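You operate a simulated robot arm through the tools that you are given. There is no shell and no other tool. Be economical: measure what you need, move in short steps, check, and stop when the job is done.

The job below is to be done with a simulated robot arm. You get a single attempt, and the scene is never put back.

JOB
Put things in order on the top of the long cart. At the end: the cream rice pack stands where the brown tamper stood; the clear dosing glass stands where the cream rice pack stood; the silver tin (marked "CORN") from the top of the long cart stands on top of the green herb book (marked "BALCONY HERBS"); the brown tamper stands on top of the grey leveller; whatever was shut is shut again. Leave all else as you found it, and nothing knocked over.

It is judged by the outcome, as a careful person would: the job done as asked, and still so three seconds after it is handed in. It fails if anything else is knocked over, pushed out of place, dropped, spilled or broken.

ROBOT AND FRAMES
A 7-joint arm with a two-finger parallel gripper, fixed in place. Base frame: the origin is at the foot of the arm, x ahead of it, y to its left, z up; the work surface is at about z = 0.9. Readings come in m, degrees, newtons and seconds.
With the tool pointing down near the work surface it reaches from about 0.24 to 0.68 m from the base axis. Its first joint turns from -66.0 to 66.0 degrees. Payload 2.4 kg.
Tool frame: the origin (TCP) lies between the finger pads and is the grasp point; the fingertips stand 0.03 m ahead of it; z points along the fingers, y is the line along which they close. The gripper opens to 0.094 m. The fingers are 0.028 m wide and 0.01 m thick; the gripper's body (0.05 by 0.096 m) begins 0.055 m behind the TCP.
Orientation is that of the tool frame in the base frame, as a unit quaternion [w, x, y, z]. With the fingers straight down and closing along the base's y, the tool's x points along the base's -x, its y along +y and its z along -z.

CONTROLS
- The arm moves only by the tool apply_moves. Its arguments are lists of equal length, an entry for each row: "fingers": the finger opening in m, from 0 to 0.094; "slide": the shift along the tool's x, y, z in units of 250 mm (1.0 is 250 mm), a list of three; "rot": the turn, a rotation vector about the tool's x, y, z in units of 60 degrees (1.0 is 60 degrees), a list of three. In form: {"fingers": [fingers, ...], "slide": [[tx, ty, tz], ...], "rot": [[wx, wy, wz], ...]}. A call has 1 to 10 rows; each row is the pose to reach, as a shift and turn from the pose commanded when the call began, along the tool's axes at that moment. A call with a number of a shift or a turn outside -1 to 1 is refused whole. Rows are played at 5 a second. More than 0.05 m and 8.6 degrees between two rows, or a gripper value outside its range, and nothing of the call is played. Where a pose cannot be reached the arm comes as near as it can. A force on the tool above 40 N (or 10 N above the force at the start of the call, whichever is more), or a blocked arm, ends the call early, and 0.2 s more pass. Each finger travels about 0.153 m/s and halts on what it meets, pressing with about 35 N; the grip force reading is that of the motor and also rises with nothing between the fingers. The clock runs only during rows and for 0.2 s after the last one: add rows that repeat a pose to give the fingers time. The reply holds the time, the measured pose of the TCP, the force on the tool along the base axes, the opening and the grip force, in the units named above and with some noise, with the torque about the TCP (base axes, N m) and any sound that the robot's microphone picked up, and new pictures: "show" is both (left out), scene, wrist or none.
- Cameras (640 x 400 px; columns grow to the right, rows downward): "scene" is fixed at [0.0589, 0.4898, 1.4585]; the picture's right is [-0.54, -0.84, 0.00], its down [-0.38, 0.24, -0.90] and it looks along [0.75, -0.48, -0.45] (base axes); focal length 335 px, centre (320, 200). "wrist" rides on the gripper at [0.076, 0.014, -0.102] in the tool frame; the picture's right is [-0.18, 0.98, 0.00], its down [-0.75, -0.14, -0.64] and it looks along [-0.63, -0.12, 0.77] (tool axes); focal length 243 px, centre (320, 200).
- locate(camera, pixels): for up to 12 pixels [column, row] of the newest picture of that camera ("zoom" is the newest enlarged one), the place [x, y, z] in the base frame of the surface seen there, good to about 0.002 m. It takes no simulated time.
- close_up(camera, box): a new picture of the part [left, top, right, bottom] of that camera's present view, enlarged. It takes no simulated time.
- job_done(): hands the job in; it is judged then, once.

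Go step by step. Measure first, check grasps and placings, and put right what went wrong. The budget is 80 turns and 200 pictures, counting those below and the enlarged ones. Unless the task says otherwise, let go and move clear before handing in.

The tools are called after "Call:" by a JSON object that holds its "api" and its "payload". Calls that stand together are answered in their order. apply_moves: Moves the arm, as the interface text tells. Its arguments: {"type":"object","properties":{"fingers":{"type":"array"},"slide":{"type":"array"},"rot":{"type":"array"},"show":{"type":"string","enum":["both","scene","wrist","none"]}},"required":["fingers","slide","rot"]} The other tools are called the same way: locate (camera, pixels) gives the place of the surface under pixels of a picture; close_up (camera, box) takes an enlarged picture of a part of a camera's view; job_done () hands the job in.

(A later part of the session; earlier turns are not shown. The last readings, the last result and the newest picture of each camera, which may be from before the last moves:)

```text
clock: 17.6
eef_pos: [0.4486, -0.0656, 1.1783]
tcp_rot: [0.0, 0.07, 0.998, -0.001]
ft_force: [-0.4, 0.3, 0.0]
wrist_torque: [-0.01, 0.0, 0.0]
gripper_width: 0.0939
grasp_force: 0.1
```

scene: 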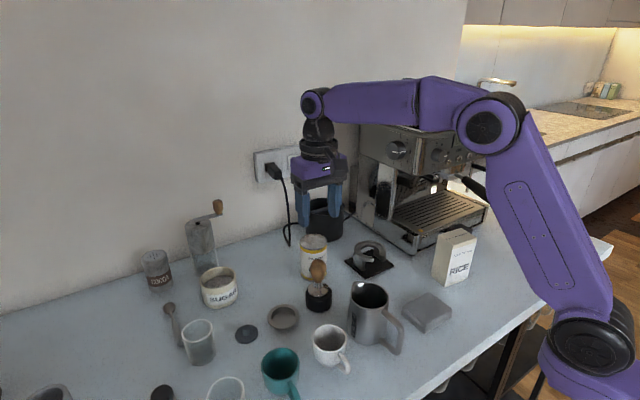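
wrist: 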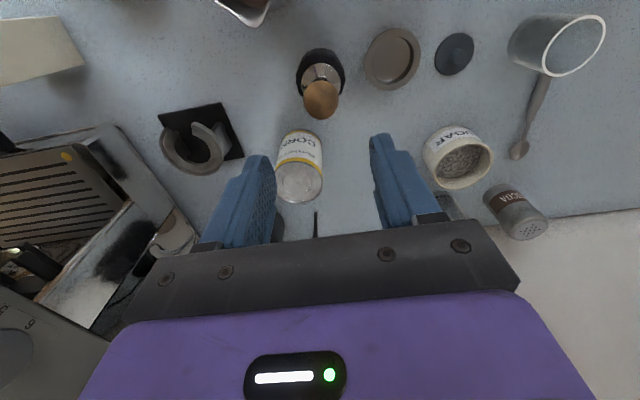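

Call:
{"api": "apply_moves", "payload": {"fingers": [0.094, 0.094, 0.094], "slide": [[-0.02, -0.17, 0], [-0.045, -0.335, 0], [-0.045, -0.335, 0]], "rot": [[0, 0, 0], [0, 0, 0], [0, 0, 0]]}}

Call:
{"api": "close_up", "payload": {"camera": "wrist", "box": [220, 40, 440, 240]}}

```text
clock: 18.4
eef_pos: [0.4483, -0.1518, 1.1775]
tcp_rot: [-0.001, 0.069, 0.998, -0.001]
ft_force: [0.4, 0.1, -0.7]
wrist_torque: [0.0, 0.0, -0.03]
gripper_width: 0.0941
grasp_force: 0.1
```

scene: 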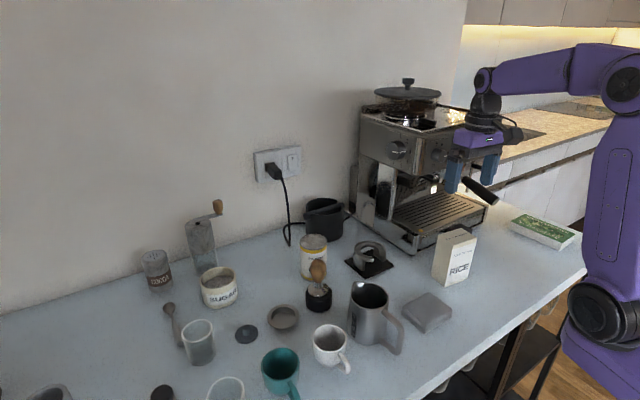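
wrist: 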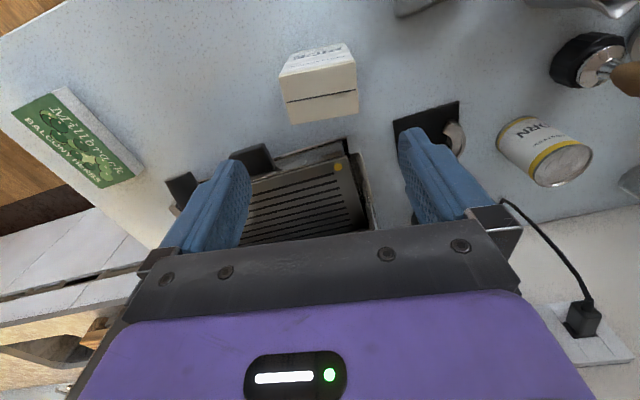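

```text
2.00 times, centred on (330, 140) of wrist
```

zoom: 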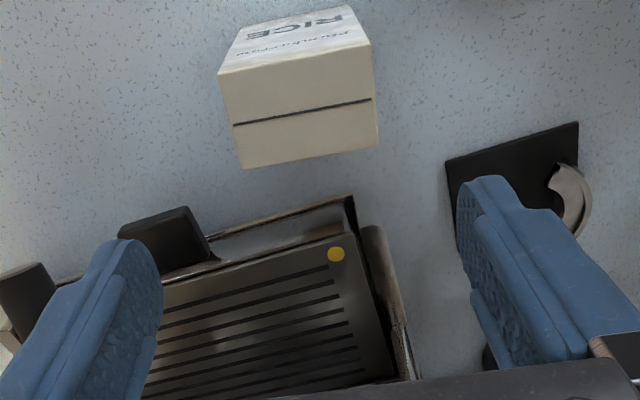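

Call:
{"api": "locate", "payload": {"camera": "zoom", "pixels": [[222, 74], [368, 48], [377, 143], [245, 166], [304, 110]]}}

```text
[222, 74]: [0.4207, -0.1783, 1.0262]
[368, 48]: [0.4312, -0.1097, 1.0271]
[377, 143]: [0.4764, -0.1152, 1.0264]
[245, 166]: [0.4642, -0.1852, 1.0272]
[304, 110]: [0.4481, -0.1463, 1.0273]
```

Pack centre (0.448,−0.1485). Shift 2 mm and descend with ~11 mm clearance each side, then close.

Call:
{"api": "apply_moves", "payload": {"fingers": [0.094, 0.094, 0.094, 0.094, 0.094, 0.094, 0.06, 0.06, 0.06], "slide": [[0, 0.009, 0.18], [0, 0.009, 0.36], [0, 0.009, 0.5], [0, 0.009, 0.62], [0, 0.009, 0.73], [0, 0.009, 0.73], [0, 0.009, 0.73], [0, 0.009, 0.73], [0, 0.009, 0.73]], "rot": [[0, 0, 0], [0, 0, 0], [0, 0, 0], [0, 0, 0], [0, 0, 0], [0, 0, 0], [0, 0, 0], [0, 0, 0], [0, 0, 0]]}}

```text
clock: 20.4
eef_pos: [0.4489, -0.147, 0.9961]
tcp_rot: [-0.001, 0.069, 0.998, 0.0]
ft_force: [-0.2, -0.7, 0.6]
wrist_torque: [-0.01, 0.01, 0.01]
gripper_width: 0.0792
grasp_force: 35.0
```

scene: 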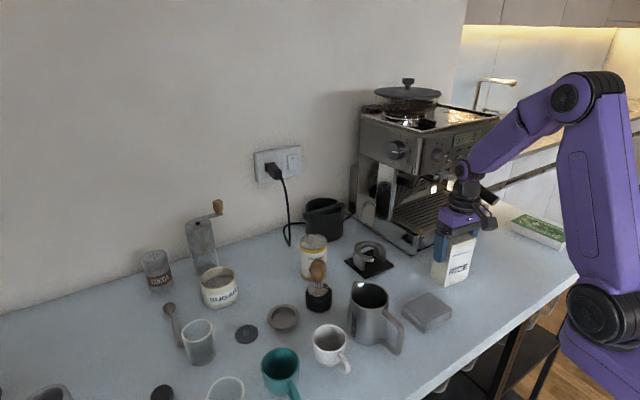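
wrist: 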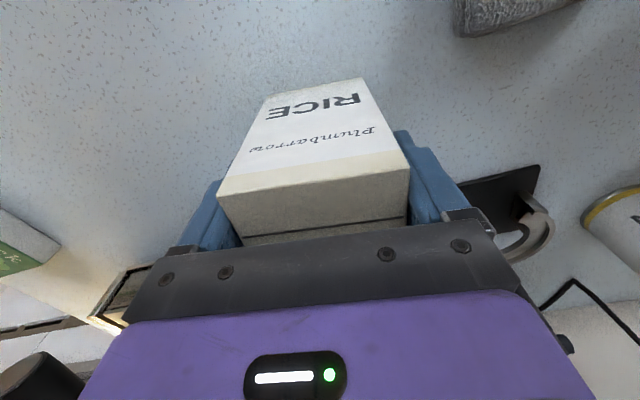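

Opening 79 mm is more than my 73 mm estimate; checking contact before lifting.

Call:
{"api": "close_up", "payload": {"camera": "wrist", "box": [170, 60, 480, 260]}}

Call:
{"api": "close_up", "payload": {"camera": "scene", "box": [415, 190, 505, 300]}}

Call:
{"api": "locate", "payload": {"camera": "wrist", "pixels": [[221, 196], [407, 172], [244, 236], [404, 218], [265, 95], [362, 82]]}}

```text
2.00 times, centred on (325, 160) of wrist
```

zoom: 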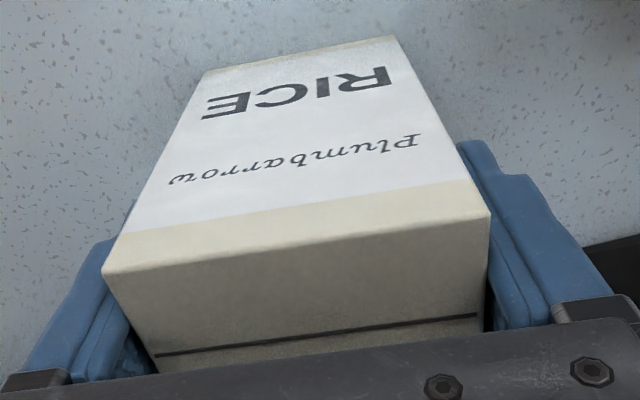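

```text
3.64 times, centred on (460, 245) of scene
```

zoom: 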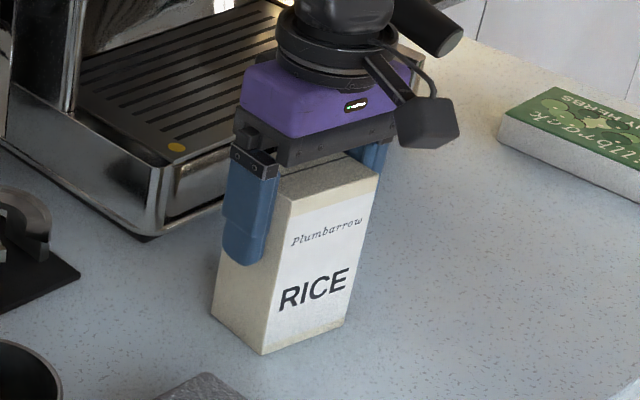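

```text
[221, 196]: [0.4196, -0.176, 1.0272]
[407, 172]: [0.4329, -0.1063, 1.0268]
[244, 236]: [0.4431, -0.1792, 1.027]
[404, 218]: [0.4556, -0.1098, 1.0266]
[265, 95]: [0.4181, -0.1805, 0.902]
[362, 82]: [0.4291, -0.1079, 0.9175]
```

Pads are in contact on both sides. Test lift 10 mm.

Call:
{"api": "apply_moves", "payload": {"fingers": [0.06, 0.06, 0.06], "slide": [[0, 0, -0.02], [0, 0, -0.04], [0, 0, -0.04]], "rot": [[0, 0, 0], [0, 0, 0], [0, 0, 0]]}}

Call:
{"api": "close_up", "payload": {"camera": "scene", "box": [415, 190, 505, 300]}}

```text
clock: 21.2
eef_pos: [0.4491, -0.1479, 1.0065]
tcp_rot: [0.0, 0.068, 0.998, 0.0]
ft_force: [-1.3, 1.1, -1.7]
wrist_torque: [-0.01, 0.0, 0.03]
gripper_width: 0.0791
grasp_force: 35.1
```

scene: 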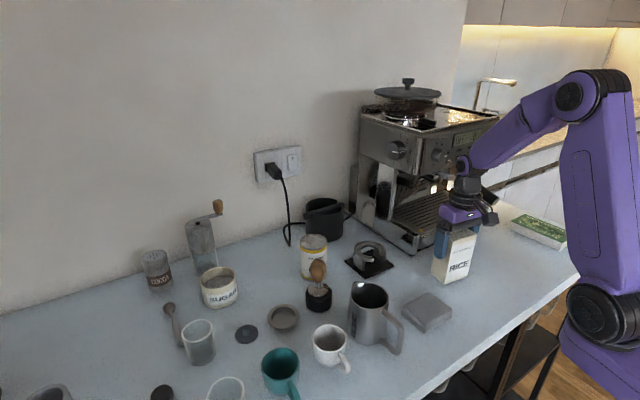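
wrist: 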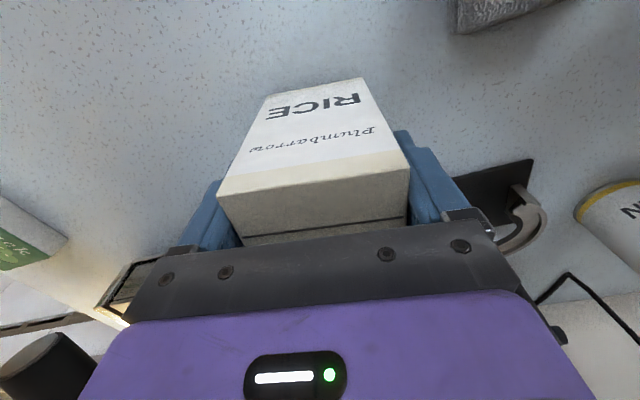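

```text
3.64 times, centred on (460, 245) of scene
```

zoom: 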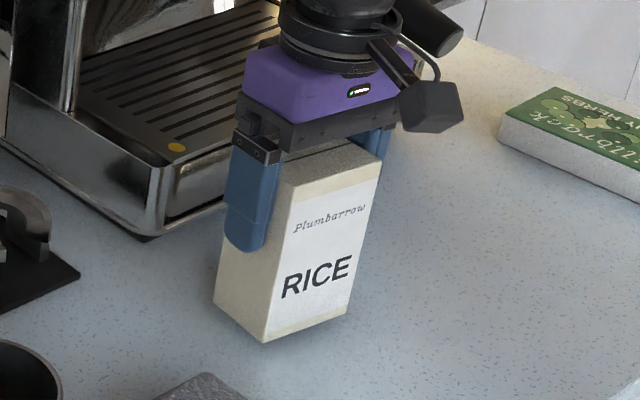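

Firm lift, upright (~0.2 kg). Raise 90 mm and carry over the tamper's old spot.

Call:
{"api": "apply_moves", "payload": {"fingers": [0.06, 0.06, 0.06, 0.06, 0.06, 0.06, 0.06, 0.06, 0.06], "slide": [[0, 0, -0.18], [0, 0, -0.36], [-0.04, 0.16, -0.36], [-0.08, 0.33, -0.36], [-0.12, 0.5, -0.36], [-0.16, 0.67, -0.36], [-0.2, 0.84, -0.36], [-0.243, 0.998, -0.36], [-0.243, 0.998, -0.36]], "rot": [[0, 0, 0], [0, 0, 0], [0, 0, 0], [0, 0, 0], [0, 0, 0], [0, 0, 0], [0, 0, 0], [0, 0, 0], [0, 0, 0]]}}

Call:
{"api": "close_up", "payload": {"camera": "scene", "box": [290, 210, 410, 310]}}

```text
clock: 23.2
eef_pos: [0.5432, 0.0932, 1.0948]
tcp_rot: [0.0, 0.07, 0.998, -0.001]
ft_force: [-0.4, -0.4, -2.2]
wrist_torque: [0.0, -0.01, 0.01]
gripper_width: 0.0789
grasp_force: 34.9
```

scene: 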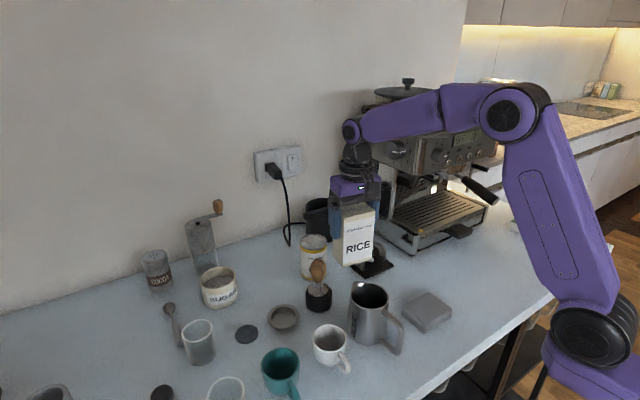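
wrist: 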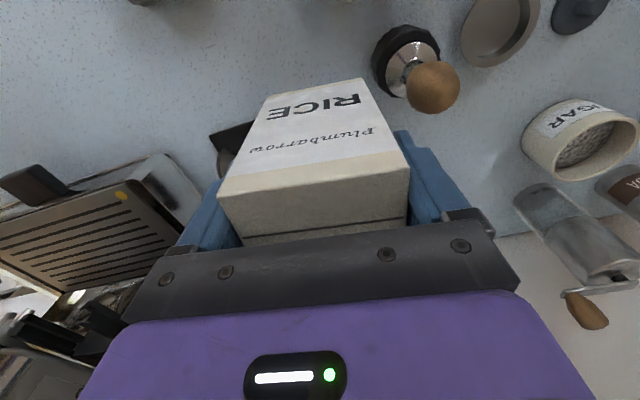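

```text
4.00 times, centred on (350, 260) of scene
```

zoom: 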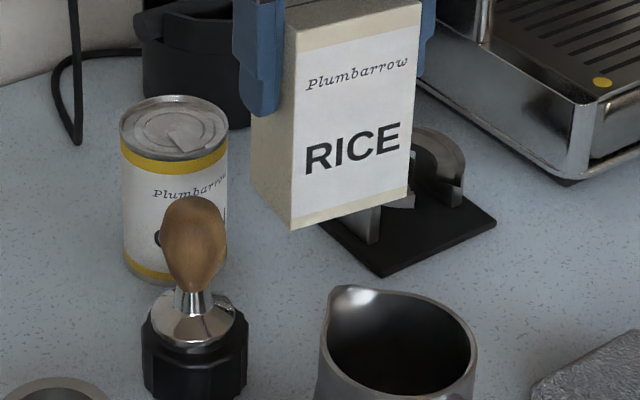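

Verify the pack's footprint before lowering.

Call:
{"api": "locate", "payload": {"camera": "zoom", "pixels": [[254, 186], [292, 226], [405, 192], [240, 330], [377, 272], [490, 222]]}}

Call:
{"api": "apply_moves", "payload": {"fingers": [0.06, 0.06, 0.06, 0.06], "slide": [[0, 0, 0.08], [0, 0, 0.16], [0, 0, 0.23], [0, 0, 0.23]], "rot": [[0, 0, 0], [0, 0, 0], [0, 0, 0], [0, 0, 0]], "show": "none"}}

Call:
{"api": "close_up", "payload": {"camera": "scene", "box": [290, 210, 410, 310]}}

```text
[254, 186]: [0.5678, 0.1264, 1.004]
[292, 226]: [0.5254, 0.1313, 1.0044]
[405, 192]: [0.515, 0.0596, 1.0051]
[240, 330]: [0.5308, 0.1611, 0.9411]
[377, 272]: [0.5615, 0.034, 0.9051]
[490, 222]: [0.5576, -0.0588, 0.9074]
```

```text
clock: 24.2
eef_pos: [0.5434, 0.0924, 1.037]
tcp_rot: [0.001, 0.069, 0.998, 0.0]
ft_force: [-0.1, -0.5, -1.3]
wrist_torque: [-0.02, 0.01, -0.05]
gripper_width: 0.0789
grasp_force: 35.5
```

```text
4.00 times, centred on (350, 260) of scene
```

zoom: 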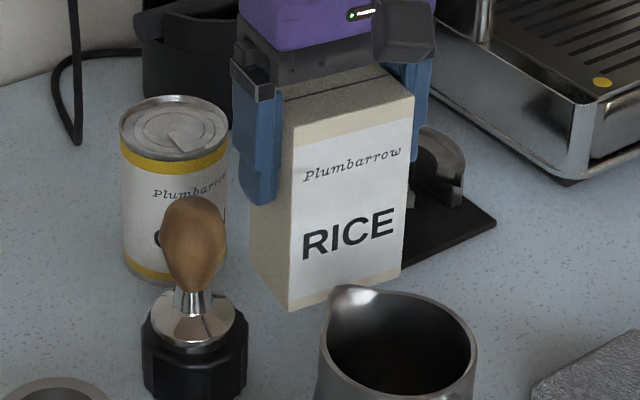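

Footprint centre (0.541, 0.093), clear on all sides. Lower the rest, then gently to contact.

Call:
{"api": "apply_moves", "payload": {"fingers": [0.06, 0.06, 0.06, 0.06, 0.06, 0.06], "slide": [[-0.006, 0, 0.07], [-0.006, 0, 0.13], [-0.006, 0, 0.152], [-0.006, 0, 0.158], [-0.006, 0, 0.163], [-0.006, 0, 0.163]], "rot": [[0, 0, 0], [0, 0, 0], [0, 0, 0], [0, 0, 0], [0, 0, 0], [0, 0, 0]], "show": "none"}}

```text
clock: 25.6
eef_pos: [0.544, 0.0916, 0.9964]
tcp_rot: [0.0, 0.069, 0.998, 0.0]
ft_force: [-0.6, 0.7, -2.4]
wrist_torque: [-0.01, 0.02, 0.0]
gripper_width: 0.0792
grasp_force: 35.3
```

Call:
{"api": "apply_moves", "payload": {"fingers": [0.06, 0.06, 0.06], "slide": [[0, 0, 0.003], [0, 0, 0.006], [0, 0, 0.006]], "rot": [[0, 0, 0], [0, 0, 0], [0, 0, 0]], "show": "none"}}

```text
clock: 26.4
eef_pos: [0.545, 0.0919, 0.9966]
tcp_rot: [0.0, 0.069, 0.998, 0.0]
ft_force: [0.1, -0.2, -2.3]
wrist_torque: [-0.01, 0.02, 0.0]
gripper_width: 0.0791
grasp_force: 34.7
```

Still hanging (−2.3 N). A little further.

Call:
{"api": "apply_moves", "payload": {"fingers": [0.06, 0.06, 0.06, 0.06], "slide": [[0, 0, 0.003], [0, 0, 0.006], [0, 0, 0.009], [0, 0, 0.009]], "rot": [[0, 0, 0], [0, 0, 0], [0, 0, 0], [0, 0, 0]], "show": "none"}}

Call:
{"api": "close_up", "payload": {"camera": "scene", "box": [290, 210, 410, 310]}}

```text
clock: 27.4
eef_pos: [0.5453, 0.0909, 0.9961]
tcp_rot: [0.001, 0.069, 0.998, 0.001]
ft_force: [-8.4, -2.1, 30.7]
wrist_torque: [-0.08, 0.27, -0.04]
gripper_width: 0.0792
grasp_force: 35.1
```

```text
4.00 times, centred on (350, 260) of scene
```

zoom: 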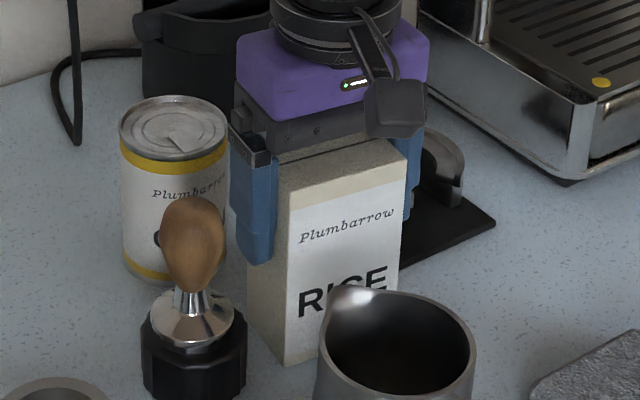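

Seated (30 N). Ease off 1.5 mm, open to 88 mm, retreat up.

Call:
{"api": "apply_moves", "payload": {"fingers": [0.07, 0.083, 0.088, 0.088, 0.088, 0.088, 0.088, 0.088], "slide": [[0, 0, -0.006], [0, 0, -0.006], [0, 0, -0.006], [0, 0, -0.006], [0, 0, -0.12], [0, 0, -0.28], [0, 0, -0.45], [0, 0, -0.6]], "rot": [[0, 0, 0], [0, 0, 0], [0, 0, 0], [0, 0, 0], [0, 0, 0], [0, 0, 0], [0, 0, 0], [0, 0, 0]]}}

Call:
{"api": "close_up", "payload": {"camera": "scene", "box": [290, 210, 410, 310]}}

```text
clock: 29.2
eef_pos: [0.5446, 0.0911, 1.1443]
tcp_rot: [0.0, 0.069, 0.998, 0.0]
ft_force: [1.0, -1.0, 0.5]
wrist_torque: [0.02, 0.0, 0.01]
gripper_width: 0.0884
grasp_force: 0.1
```

scene: 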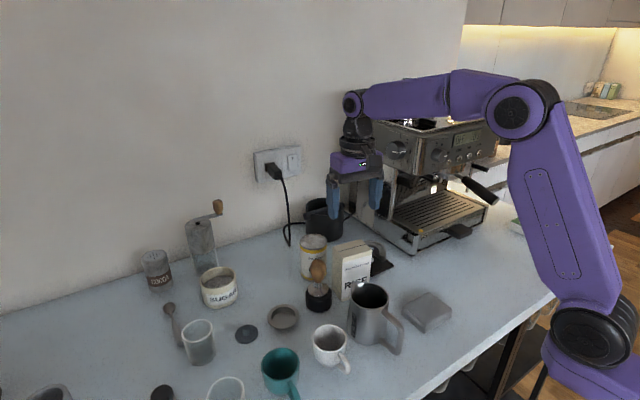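
wrist: 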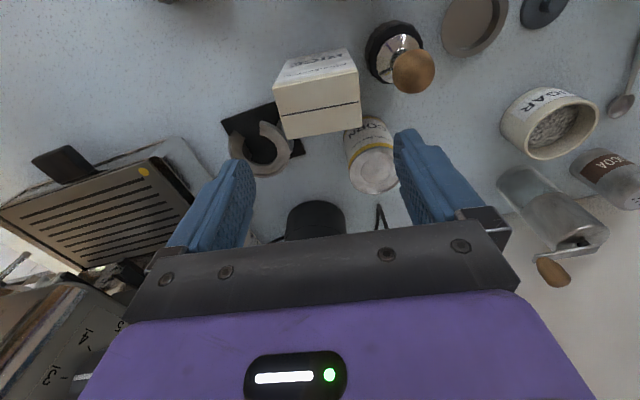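

```text
4.00 times, centred on (350, 260) of scene
```

zoom: 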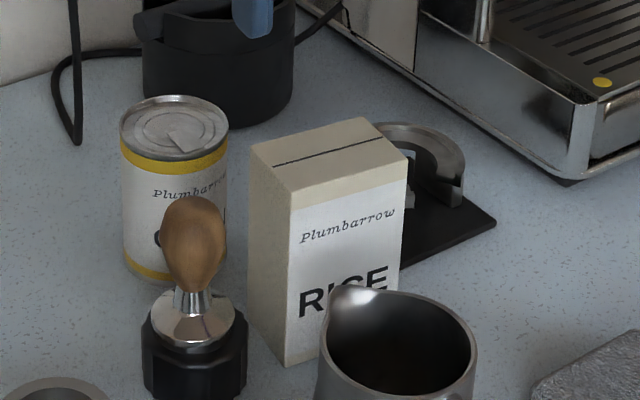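

Rice stands in place. Next the tin: measure its top rim, and the book's corners.

Call:
{"api": "close_up", "payload": {"camera": "wrist", "box": [320, 90, 440, 210]}}

Call:
{"api": "locate", "payload": {"camera": "zoom", "pixels": [[175, 240], [280, 330], [396, 260], [290, 265], [200, 325], [360, 335], [285, 205]]}}

Call:
{"api": "close_up", "payload": {"camera": "scene", "box": [285, 225, 345, 285]}}

```text
3.33 times, centred on (380, 150) of wrist
```

zoom: 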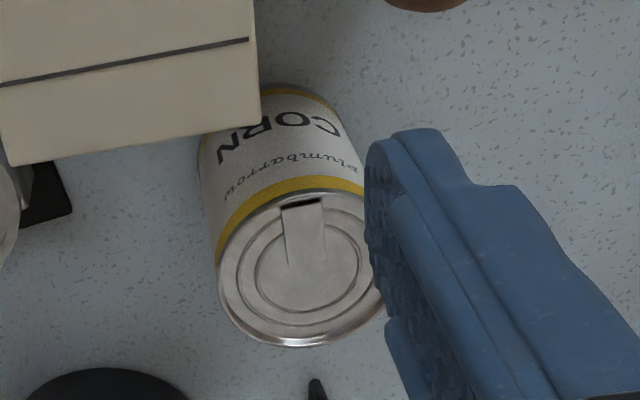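

```text
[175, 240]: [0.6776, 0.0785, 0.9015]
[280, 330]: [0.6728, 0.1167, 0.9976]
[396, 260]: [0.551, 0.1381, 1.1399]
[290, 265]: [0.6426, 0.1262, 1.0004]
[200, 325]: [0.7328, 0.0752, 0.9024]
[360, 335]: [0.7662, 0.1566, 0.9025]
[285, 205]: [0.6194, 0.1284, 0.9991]
```

```text
6.67 times, centred on (315, 255) of scene
```

zoom: 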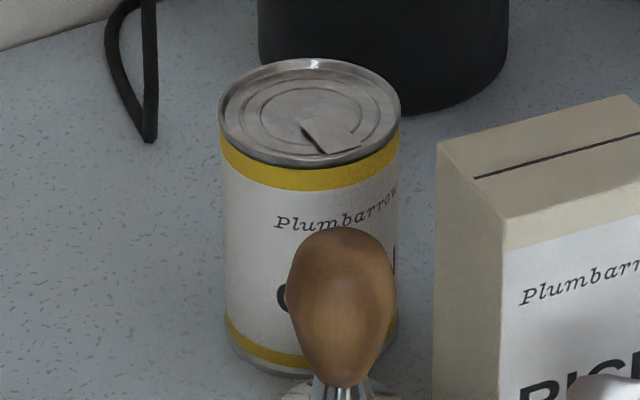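

Call:
{"api": "locate", "payload": {"camera": "zoom", "pixels": [[224, 112], [397, 110], [312, 62], [308, 160], [310, 108], [230, 340], [445, 150], [505, 218], [265, 100], [350, 12], [480, 80]]}}

Call:
{"api": "locate", "payload": {"camera": "wrist", "pixels": [[386, 172], [388, 183], [350, 180], [368, 192], [372, 152], [345, 215], [300, 205]]}}

```text
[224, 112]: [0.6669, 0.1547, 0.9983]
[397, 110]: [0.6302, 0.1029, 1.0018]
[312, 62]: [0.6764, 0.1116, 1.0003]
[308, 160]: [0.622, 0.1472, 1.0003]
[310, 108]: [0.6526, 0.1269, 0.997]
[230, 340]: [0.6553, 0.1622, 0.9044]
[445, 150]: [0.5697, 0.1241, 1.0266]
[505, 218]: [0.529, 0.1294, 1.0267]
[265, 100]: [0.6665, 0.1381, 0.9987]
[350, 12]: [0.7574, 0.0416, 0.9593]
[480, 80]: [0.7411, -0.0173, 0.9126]
```

```text
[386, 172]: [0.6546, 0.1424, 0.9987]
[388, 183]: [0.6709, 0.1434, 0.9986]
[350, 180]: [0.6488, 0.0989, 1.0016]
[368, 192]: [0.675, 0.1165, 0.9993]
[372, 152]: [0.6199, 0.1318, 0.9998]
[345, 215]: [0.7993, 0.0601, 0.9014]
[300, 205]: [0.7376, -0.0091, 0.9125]
```

Tin: axis ≈ (0.649, 0.128), Ø≈65 mm, top 1.000. Hover above it, fully open.

Call:
{"api": "apply_moves", "payload": {"fingers": [0.094, 0.094, 0.094, 0.094], "slide": [[-0.15, 0.08, 0], [-0.3, 0.16, 0], [-0.393, 0.204, 0.1], [-0.393, 0.204, 0.1]], "rot": [[0, 0, 0], [0, 0, 0], [0, 0, 0], [0, 0, 0]]}}

Call:
{"api": "close_up", "payload": {"camera": "scene", "box": [270, 180, 400, 300]}}

```text
clock: 30.2
eef_pos: [0.6488, 0.1284, 1.118]
tcp_rot: [0.0, 0.069, 0.998, 0.0]
ft_force: [0.7, -0.8, 0.3]
wrist_torque: [0.01, -0.03, -0.01]
gripper_width: 0.0941
grasp_force: 0.2
```

scene: 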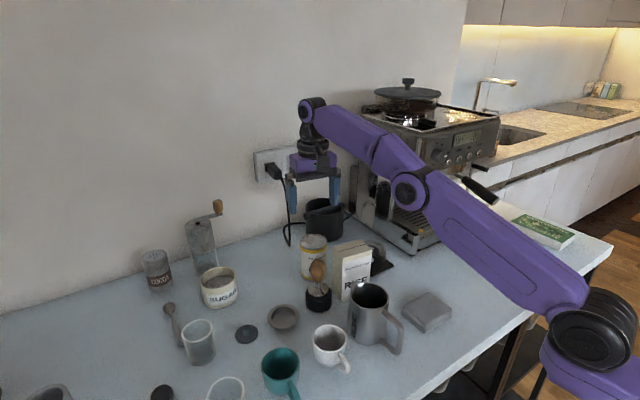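
wrist: 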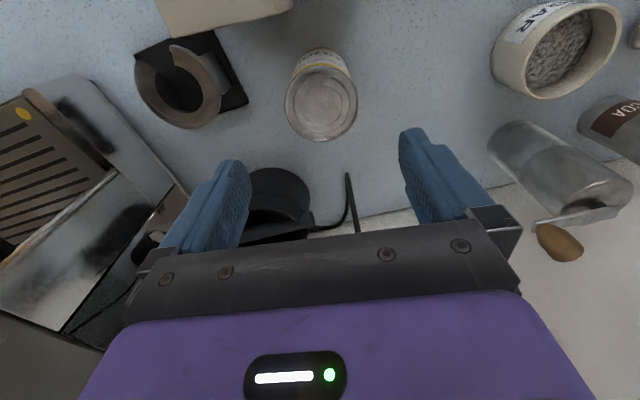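

```text
3.33 times, centred on (335, 240) of scene
```

zoom: 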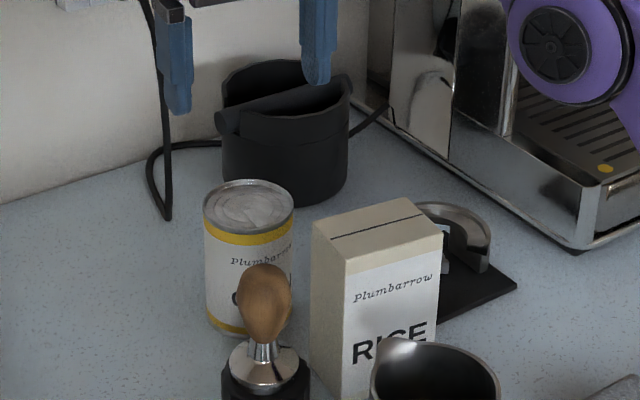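

Check forearm/elbow clearance to the machine and items before descending.

Call:
{"api": "locate", "payload": {"camera": "scene", "pixels": [[410, 192], [412, 208], [428, 190], [450, 230], [375, 155], [540, 290], [500, 125], [362, 115]]}}

Call:
{"api": "locate", "payload": {"camera": "wrist", "pixels": [[287, 105], [356, 103], [321, 69], [321, 138], [321, 104]]}}

```text
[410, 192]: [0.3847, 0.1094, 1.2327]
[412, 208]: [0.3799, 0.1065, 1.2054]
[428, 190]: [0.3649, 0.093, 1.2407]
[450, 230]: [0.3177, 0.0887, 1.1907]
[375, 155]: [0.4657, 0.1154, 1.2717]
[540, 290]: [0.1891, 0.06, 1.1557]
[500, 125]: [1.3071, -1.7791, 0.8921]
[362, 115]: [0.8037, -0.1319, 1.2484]
```

```text
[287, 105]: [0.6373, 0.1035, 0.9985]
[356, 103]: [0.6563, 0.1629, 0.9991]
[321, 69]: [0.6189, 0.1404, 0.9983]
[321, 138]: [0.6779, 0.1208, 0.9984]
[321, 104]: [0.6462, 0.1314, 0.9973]
```

Tin centre refined to (0.648,0.131); elbow bottom ≈1.20 with items below ≤1.0. Descend in part first.

Call:
{"api": "apply_moves", "payload": {"fingers": [0.094, 0.094, 0.094], "slide": [[0, 0.01, 0.14], [0, 0.01, 0.3], [0, 0.01, 0.3]], "rot": [[0, 0, 0], [0, 0, 0], [0, 0, 0]]}}

Call:
{"api": "locate", "payload": {"camera": "scene", "pixels": [[410, 215], [405, 225], [430, 235], [470, 260], [540, 300]]}}

```text
clock: 31.0
eef_pos: [0.6498, 0.1316, 1.0443]
tcp_rot: [0.0, 0.069, 0.998, -0.001]
ft_force: [0.7, 0.3, -0.6]
wrist_torque: [0.01, -0.04, -0.01]
gripper_width: 0.0941
grasp_force: 0.0
```

scene: 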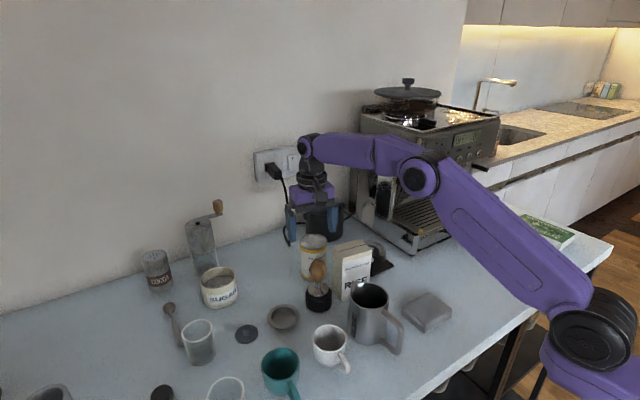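
wrist: 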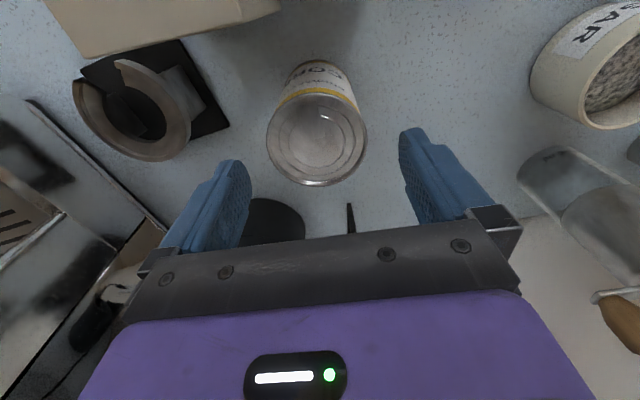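

```text
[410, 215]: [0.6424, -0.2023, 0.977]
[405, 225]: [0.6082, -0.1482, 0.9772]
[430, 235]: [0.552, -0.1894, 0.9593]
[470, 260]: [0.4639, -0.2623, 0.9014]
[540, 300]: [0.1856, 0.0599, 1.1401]
```

Elbow stays high; the tin is centred between the fingers. Descend to grip and close.

Call:
{"api": "apply_moves", "payload": {"fingers": [0.094, 0.094, 0.094, 0.05, 0.05, 0.05], "slide": [[0.004, -0.002, 0.11], [0.004, -0.002, 0.225], [0.004, -0.002, 0.225], [0.004, -0.002, 0.225], [0.004, -0.002, 0.225], [0.004, -0.002, 0.225]], "rot": [[0, 0, 0], [0, 0, 0], [0, 0, 0], [0, 0, 0], [0, 0, 0], [0, 0, 0]]}}

```text
clock: 32.4
eef_pos: [0.6487, 0.1312, 0.9869]
tcp_rot: [0.0, 0.069, 0.998, 0.0]
ft_force: [0.9, -0.1, 0.8]
wrist_torque: [0.01, -0.05, 0.0]
gripper_width: 0.0674
grasp_force: 34.8
```

scene: 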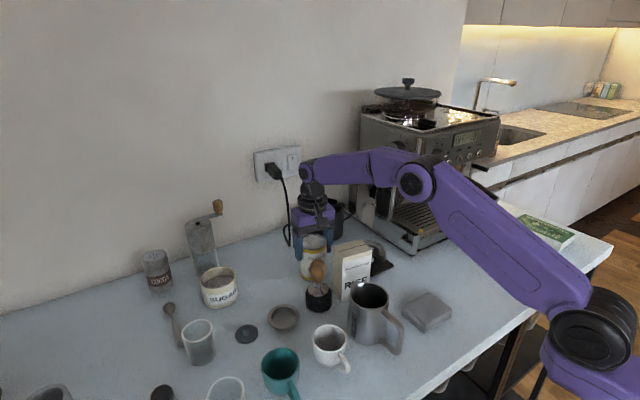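
wrist: 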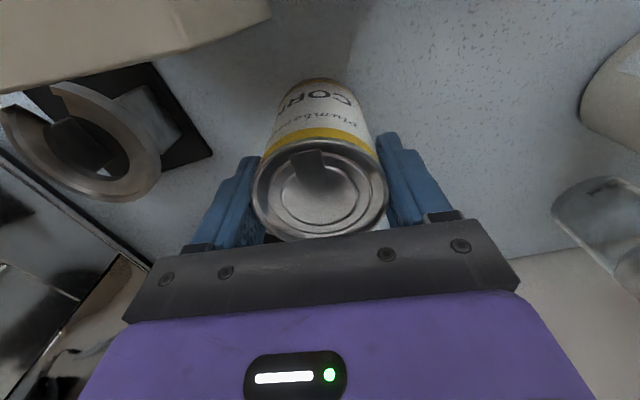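

Gripped at 67 mm. Lift 175 mm straight up, then retract toward the base over the items (bottom ≥1.07).

Call:
{"api": "apply_moves", "payload": {"fingers": [0.05, 0.05, 0.05, 0.05, 0.05, 0.05, 0.05, 0.05, 0.05, 0.05], "slide": [[0, 0, -0.1], [0, 0, -0.28], [0, 0, -0.46], [0, 0, -0.64], [0, 0, -0.8], [0.19, 0, -0.8], [0.38, 0, -0.8], [0.57, 0, -0.8], [0.76, 0, -0.8], [0.92, 0, -0.8]], "rot": [[0, 0, 0], [0, 0, 0], [0, 0, 0], [0, 0, 0], [0, 0, 0], [0, 0, 0], [0, 0, 0], [0, 0, 0], [0, 0, 0], [0, 0, 0]], "show": "scene"}}

```text
clock: 34.6
eef_pos: [0.4197, 0.163, 1.1863]
tcp_rot: [0.0, 0.069, 0.998, 0.0]
ft_force: [-0.3, 0.5, -3.8]
wrist_torque: [0.0, -0.01, 0.03]
gripper_width: 0.0671
grasp_force: 34.1
out of reach, approached as far as the arm can: row 4, 5
```

scene: 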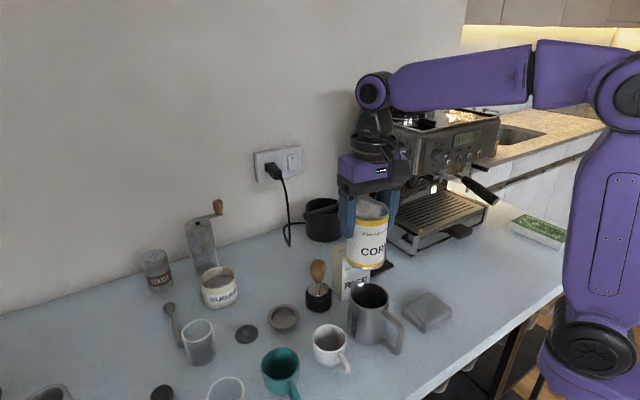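

Tin hangs well. Swing right in two stages, staying near x≈0.36 to pass the portafilter.

Call:
{"api": "apply_moves", "payload": {"fingers": [0.05, 0.05, 0.05, 0.05, 0.05, 0.05, 0.05], "slide": [[0.03, -0.16, 0], [0.06, -0.32, 0], [0.09, -0.48, 0], [0.106, -0.65, 0], [0.106, -0.82, 0], [0.106, -0.984, 0], [0.106, -0.984, 0]], "rot": [[0, 0, 0.05], [0, 0, 0.1], [0, 0, 0.17], [0, 0, 0.24], [0, 0, 0.3], [0, 0, 0.36], [0, 0, 0.36]]}}

```text
clock: 36.2
eef_pos: [0.3614, -0.0777, 1.1865]
tcp_rot: [-0.001, 0.256, 0.967, 0.0]
ft_force: [-0.1, 0.2, -3.8]
wrist_torque: [0.03, 0.0, -0.02]
gripper_width: 0.0672
grasp_force: 34.7
```

scene: 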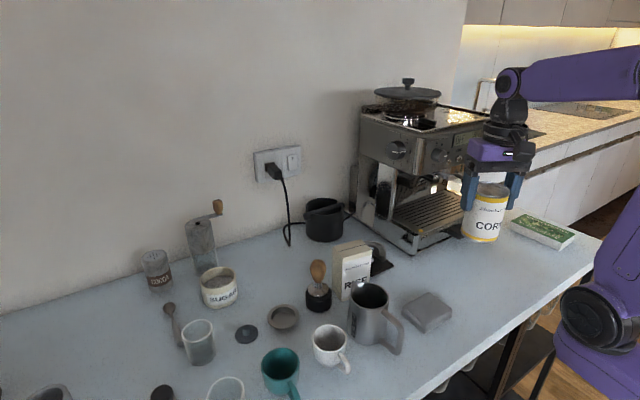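
wrist: 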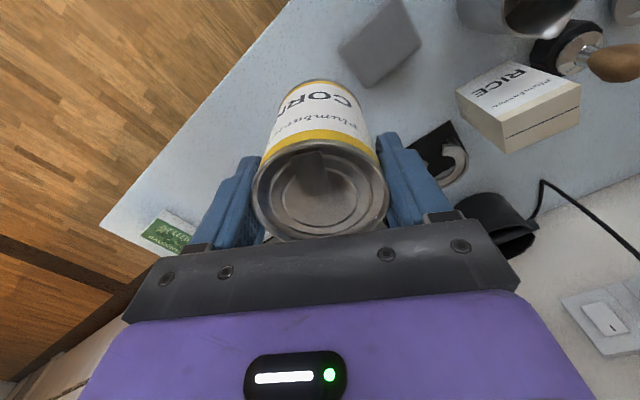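

Measure the book precisely now.

Call:
{"api": "close_up", "payload": {"camera": "scene", "box": [500, 200, 590, 260]}}

```text
6.67 times, centred on (545, 230) of scene
```

zoom: 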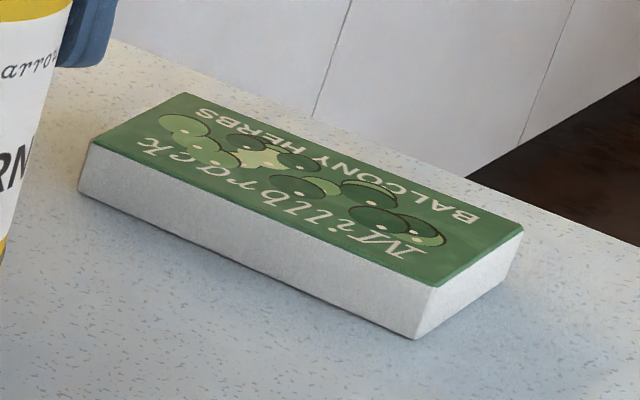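

Call:
{"api": "locate", "payload": {"camera": "zoom", "pixels": [[94, 142], [184, 95], [521, 230], [435, 284], [305, 190], [415, 337], [82, 188]]}}

```text
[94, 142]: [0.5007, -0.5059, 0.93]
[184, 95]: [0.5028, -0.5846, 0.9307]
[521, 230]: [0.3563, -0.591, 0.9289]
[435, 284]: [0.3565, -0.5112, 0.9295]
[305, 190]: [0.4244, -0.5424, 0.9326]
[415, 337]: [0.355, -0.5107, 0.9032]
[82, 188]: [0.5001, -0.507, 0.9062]
```

Book top: x 0.356–0.502, y −0.588…−0.506, z 0.931. I'll place the tin at (0.402,−0.544) (within reach, well inside). Continue swinging past the portafilter handle.

Call:
{"api": "apply_moves", "payload": {"fingers": [0.05, 0.05, 0.05, 0.05, 0.05, 0.05, 0.05], "slide": [[-0.05, -0.15, 0], [-0.12, -0.29, 0], [-0.19, -0.43, 0], [-0.26, -0.57, 0], [-0.33, -0.71, 0], [-0.386, -0.848, 0], [-0.386, -0.848, 0]], "rot": [[0, 0, 0.05], [0, 0, 0.1], [0, 0, 0.15], [0, 0, 0.2], [0, 0, 0.25], [0, 0, 0.3], [0, 0, 0.3]]}}

```text
clock: 37.8
eef_pos: [0.3394, -0.3102, 1.1875]
tcp_rot: [0.0, 0.403, 0.915, 0.0]
ft_force: [0.3, -0.7, -3.2]
wrist_torque: [-0.01, 0.0, 0.0]
gripper_width: 0.0674
grasp_force: 35.2
```

scene: 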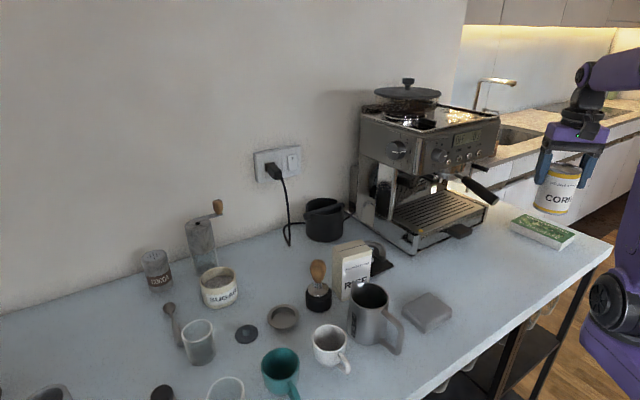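
wrist: 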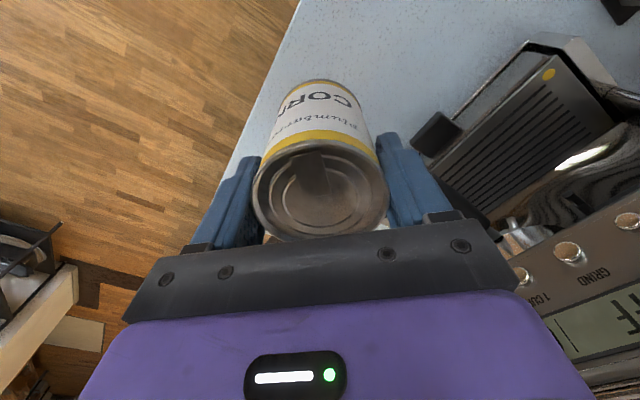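

Clear of the portafilter. Move out over the book and down to a hover (tin bottom ≈27 mm above it).

Call:
{"api": "apply_moves", "payload": {"fingers": [0.05, 0.05, 0.05, 0.05, 0.05, 0.05, 0.05], "slide": [[-0.14, -0.073, 0.09], [-0.28, -0.146, 0.18], [-0.42, -0.22, 0.28], [-0.56, -0.293, 0.38], [-0.71, -0.37, 0.48], [-0.858, -0.448, 0.57], [-0.858, -0.448, 0.57]], "rot": [[0, 0, 0], [0, 0, 0], [0, 0, 0], [0, 0, 0], [0, 0, 0], [0, 0, 0], [0, 0, 0]]}}

Call:
{"api": "close_up", "payload": {"camera": "scene", "box": [490, 170, 610, 270]}}

```text
clock: 39.4
eef_pos: [0.4025, -0.5444, 1.0438]
tcp_rot: [-0.001, 0.403, 0.915, 0.001]
ft_force: [0.4, -0.4, -3.1]
wrist_torque: [0.0, 0.02, -0.01]
gripper_width: 0.0675
grasp_force: 34.9
```

scene: 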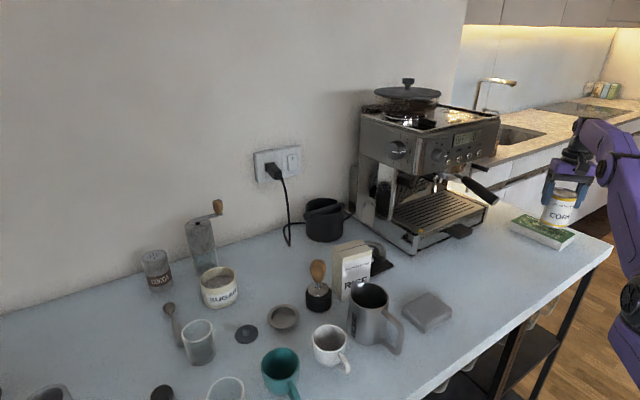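
wrist: 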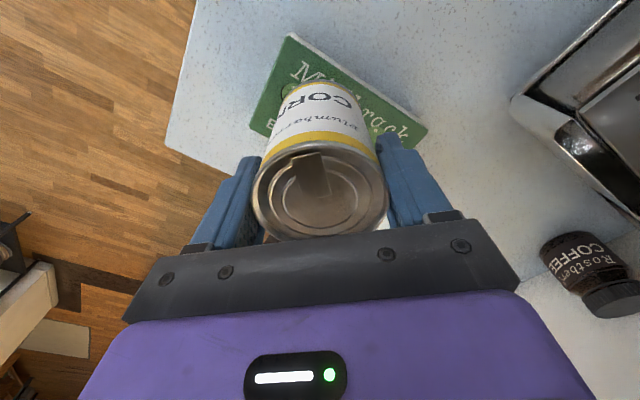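

```text
4.00 times, centred on (550, 220) of scene
```

zoom: 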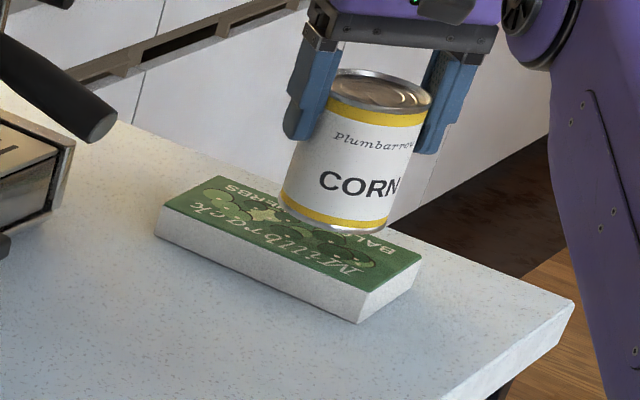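

Positioned well. Lower to near contact, then the final millimetres.

Call:
{"api": "apply_moves", "payload": {"fingers": [0.05, 0.05, 0.05, 0.05, 0.05], "slide": [[0, 0, 0.04], [0, 0, 0.075], [0, 0, 0.092], [0, 0, 0.097], [0, 0, 0.097]], "rot": [[0, 0, 0], [0, 0, 0], [0, 0, 0], [0, 0, 0], [0, 0, 0]], "show": "none"}}

Call:
{"api": "close_up", "payload": {"camera": "scene", "box": [500, 180, 590, 260]}}

```text
clock: 40.6
eef_pos: [0.4021, -0.5441, 1.0191]
tcp_rot: [0.0, 0.403, 0.915, 0.0]
ft_force: [-0.8, -1.1, -3.5]
wrist_torque: [0.01, -0.01, -0.04]
gripper_width: 0.0675
grasp_force: 34.6
```

```text
5.00 times, centred on (545, 220) of scene
```

zoom: 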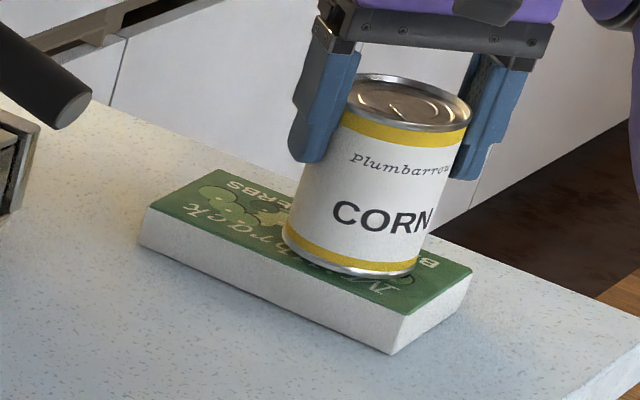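

Call:
{"api": "apply_moves", "payload": {"fingers": [0.05, 0.05, 0.05, 0.05], "slide": [[0, 0, 0.003], [0, 0, 0.006], [0, 0, 0.008], [0, 0, 0.008]], "rot": [[0, 0, 0], [0, 0, 0], [0, 0, 0], [0, 0, 0]], "show": "none"}}

```text
clock: 41.6
eef_pos: [0.4028, -0.5429, 1.0183]
tcp_rot: [-0.001, 0.403, 0.915, 0.0]
ft_force: [-0.4, -0.9, -3.2]
wrist_torque: [0.02, 0.02, 0.04]
gripper_width: 0.0671
grasp_force: 34.6
```

Not yet loaded; a further 2 mm in small steps.

Call:
{"api": "apply_moves", "payload": {"fingers": [0.05, 0.05, 0.05, 0.05], "slide": [[0, 0, 0.003], [0, 0, 0.006], [0, 0, 0.008], [0, 0, 0.008]], "rot": [[0, 0, 0], [0, 0, 0], [0, 0, 0], [0, 0, 0]], "show": "none"}}

```text
clock: 42.6
eef_pos: [0.4028, -0.5438, 1.0165]
tcp_rot: [-0.001, 0.402, 0.915, 0.0]
ft_force: [0.0, 0.4, -3.4]
wrist_torque: [0.04, -0.01, 0.0]
gripper_width: 0.0674
grasp_force: 34.5
```

Call:
{"api": "apply_moves", "payload": {"fingers": [0.05, 0.05, 0.05, 0.05], "slide": [[0, 0, 0.003], [0, 0, 0.005], [0, 0, 0.007], [0, 0, 0.007]], "rot": [[0, 0, 0], [0, 0, 0], [0, 0, 0], [0, 0, 0]], "show": "none"}}

Call:
{"api": "close_up", "payload": {"camera": "scene", "box": [515, 205, 585, 255]}}

```text
clock: 43.6
eef_pos: [0.4028, -0.5441, 1.0152]
tcp_rot: [0.0, 0.402, 0.916, -0.001]
ft_force: [-3.5, 2.7, 5.3]
wrist_torque: [0.12, 0.1, -0.01]
gripper_width: 0.0674
grasp_force: 34.7
```

```text
8.00 times, centred on (550, 230) of scene
```

zoom: 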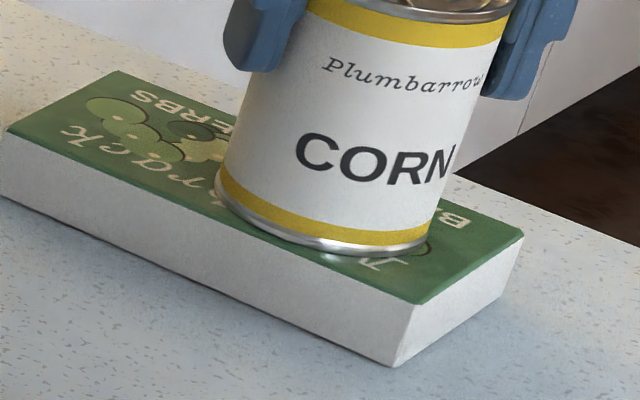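

Contact confirmed. Open, rise until tips clear the tin, then retract toward the base.

Call:
{"api": "apply_moves", "payload": {"fingers": [0.07, 0.085, 0.09, 0.09, 0.09, 0.09, 0.09, 0.09, 0.09], "slide": [[0, 0, -0.001], [0, 0, -0.001], [0, 0, -0.001], [0, 0, -0.12], [0, 0, -0.24], [0, 0, -0.29], [0.15, 0, -0.38], [0.32, 0, -0.46], [0.48, 0, -0.55]], "rot": [[0, 0, 0], [0, 0, 0], [0, 0, 0], [0, 0, 0], [0, 0, 0], [0, 0, 0], [0, 0, 0], [0, 0, 0], [0, 0, 0]]}}

Call:
{"api": "close_up", "payload": {"camera": "scene", "box": [490, 170, 610, 270]}}

```text
clock: 45.6
eef_pos: [0.3231, -0.4555, 1.1523]
tcp_rot: [0.001, 0.403, 0.915, -0.001]
ft_force: [-0.2, -0.7, 0.3]
wrist_torque: [0.0, -0.02, 0.01]
gripper_width: 0.0899
grasp_force: 0.0
out of reach, approached as far as the arm can: row 6
```

scene: 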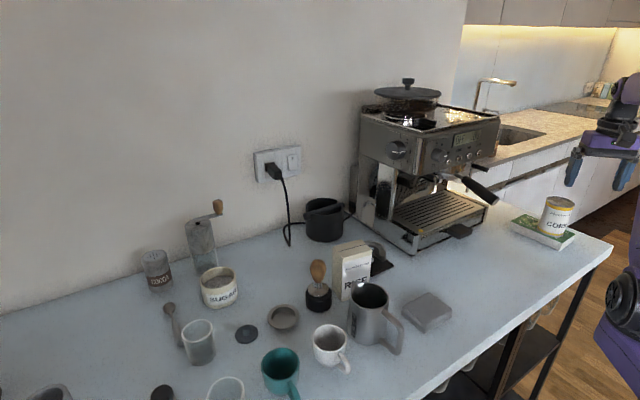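
wrist: 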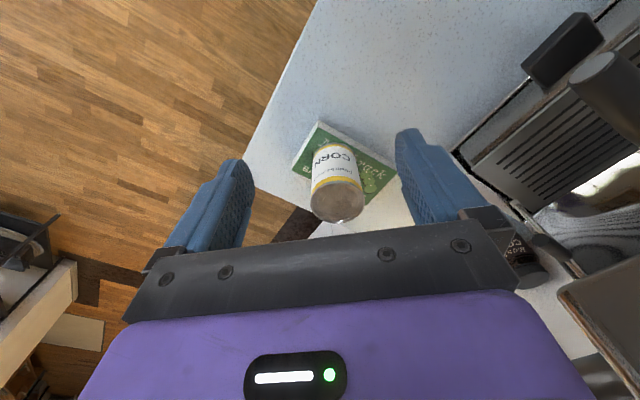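

```text
4.00 times, centred on (550, 220) of scene
```

zoom: 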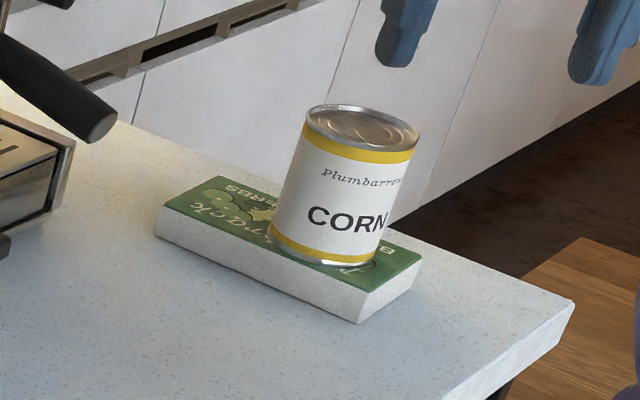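

Tin stands on the book. Now measure the CUP-marked dosing glass and the ml glass.

Call:
{"api": "close_up", "payload": {"camera": "scene", "box": [150, 300, 260, 400]}}

```text
4.00 times, centred on (205, 350) of scene
```

zoom: 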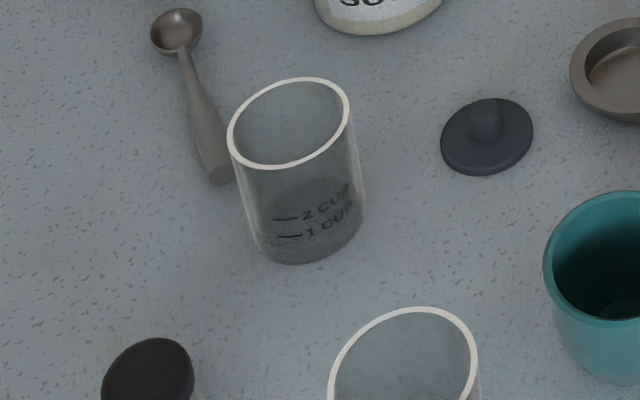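

Call:
{"api": "locate", "payload": {"camera": "zoom", "pixels": [[230, 140], [347, 100], [290, 80], [285, 167], [300, 262], [255, 240], [362, 215], [222, 180], [178, 30], [400, 309], [331, 390], [477, 375]]}}

```text
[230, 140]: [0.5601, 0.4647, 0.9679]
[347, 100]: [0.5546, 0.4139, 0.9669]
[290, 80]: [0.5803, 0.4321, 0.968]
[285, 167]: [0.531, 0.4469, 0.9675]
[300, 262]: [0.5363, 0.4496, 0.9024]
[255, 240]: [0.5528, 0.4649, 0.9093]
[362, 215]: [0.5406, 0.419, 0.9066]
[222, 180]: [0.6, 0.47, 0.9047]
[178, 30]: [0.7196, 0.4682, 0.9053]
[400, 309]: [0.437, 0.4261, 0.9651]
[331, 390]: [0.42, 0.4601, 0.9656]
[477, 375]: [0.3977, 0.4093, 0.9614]
```

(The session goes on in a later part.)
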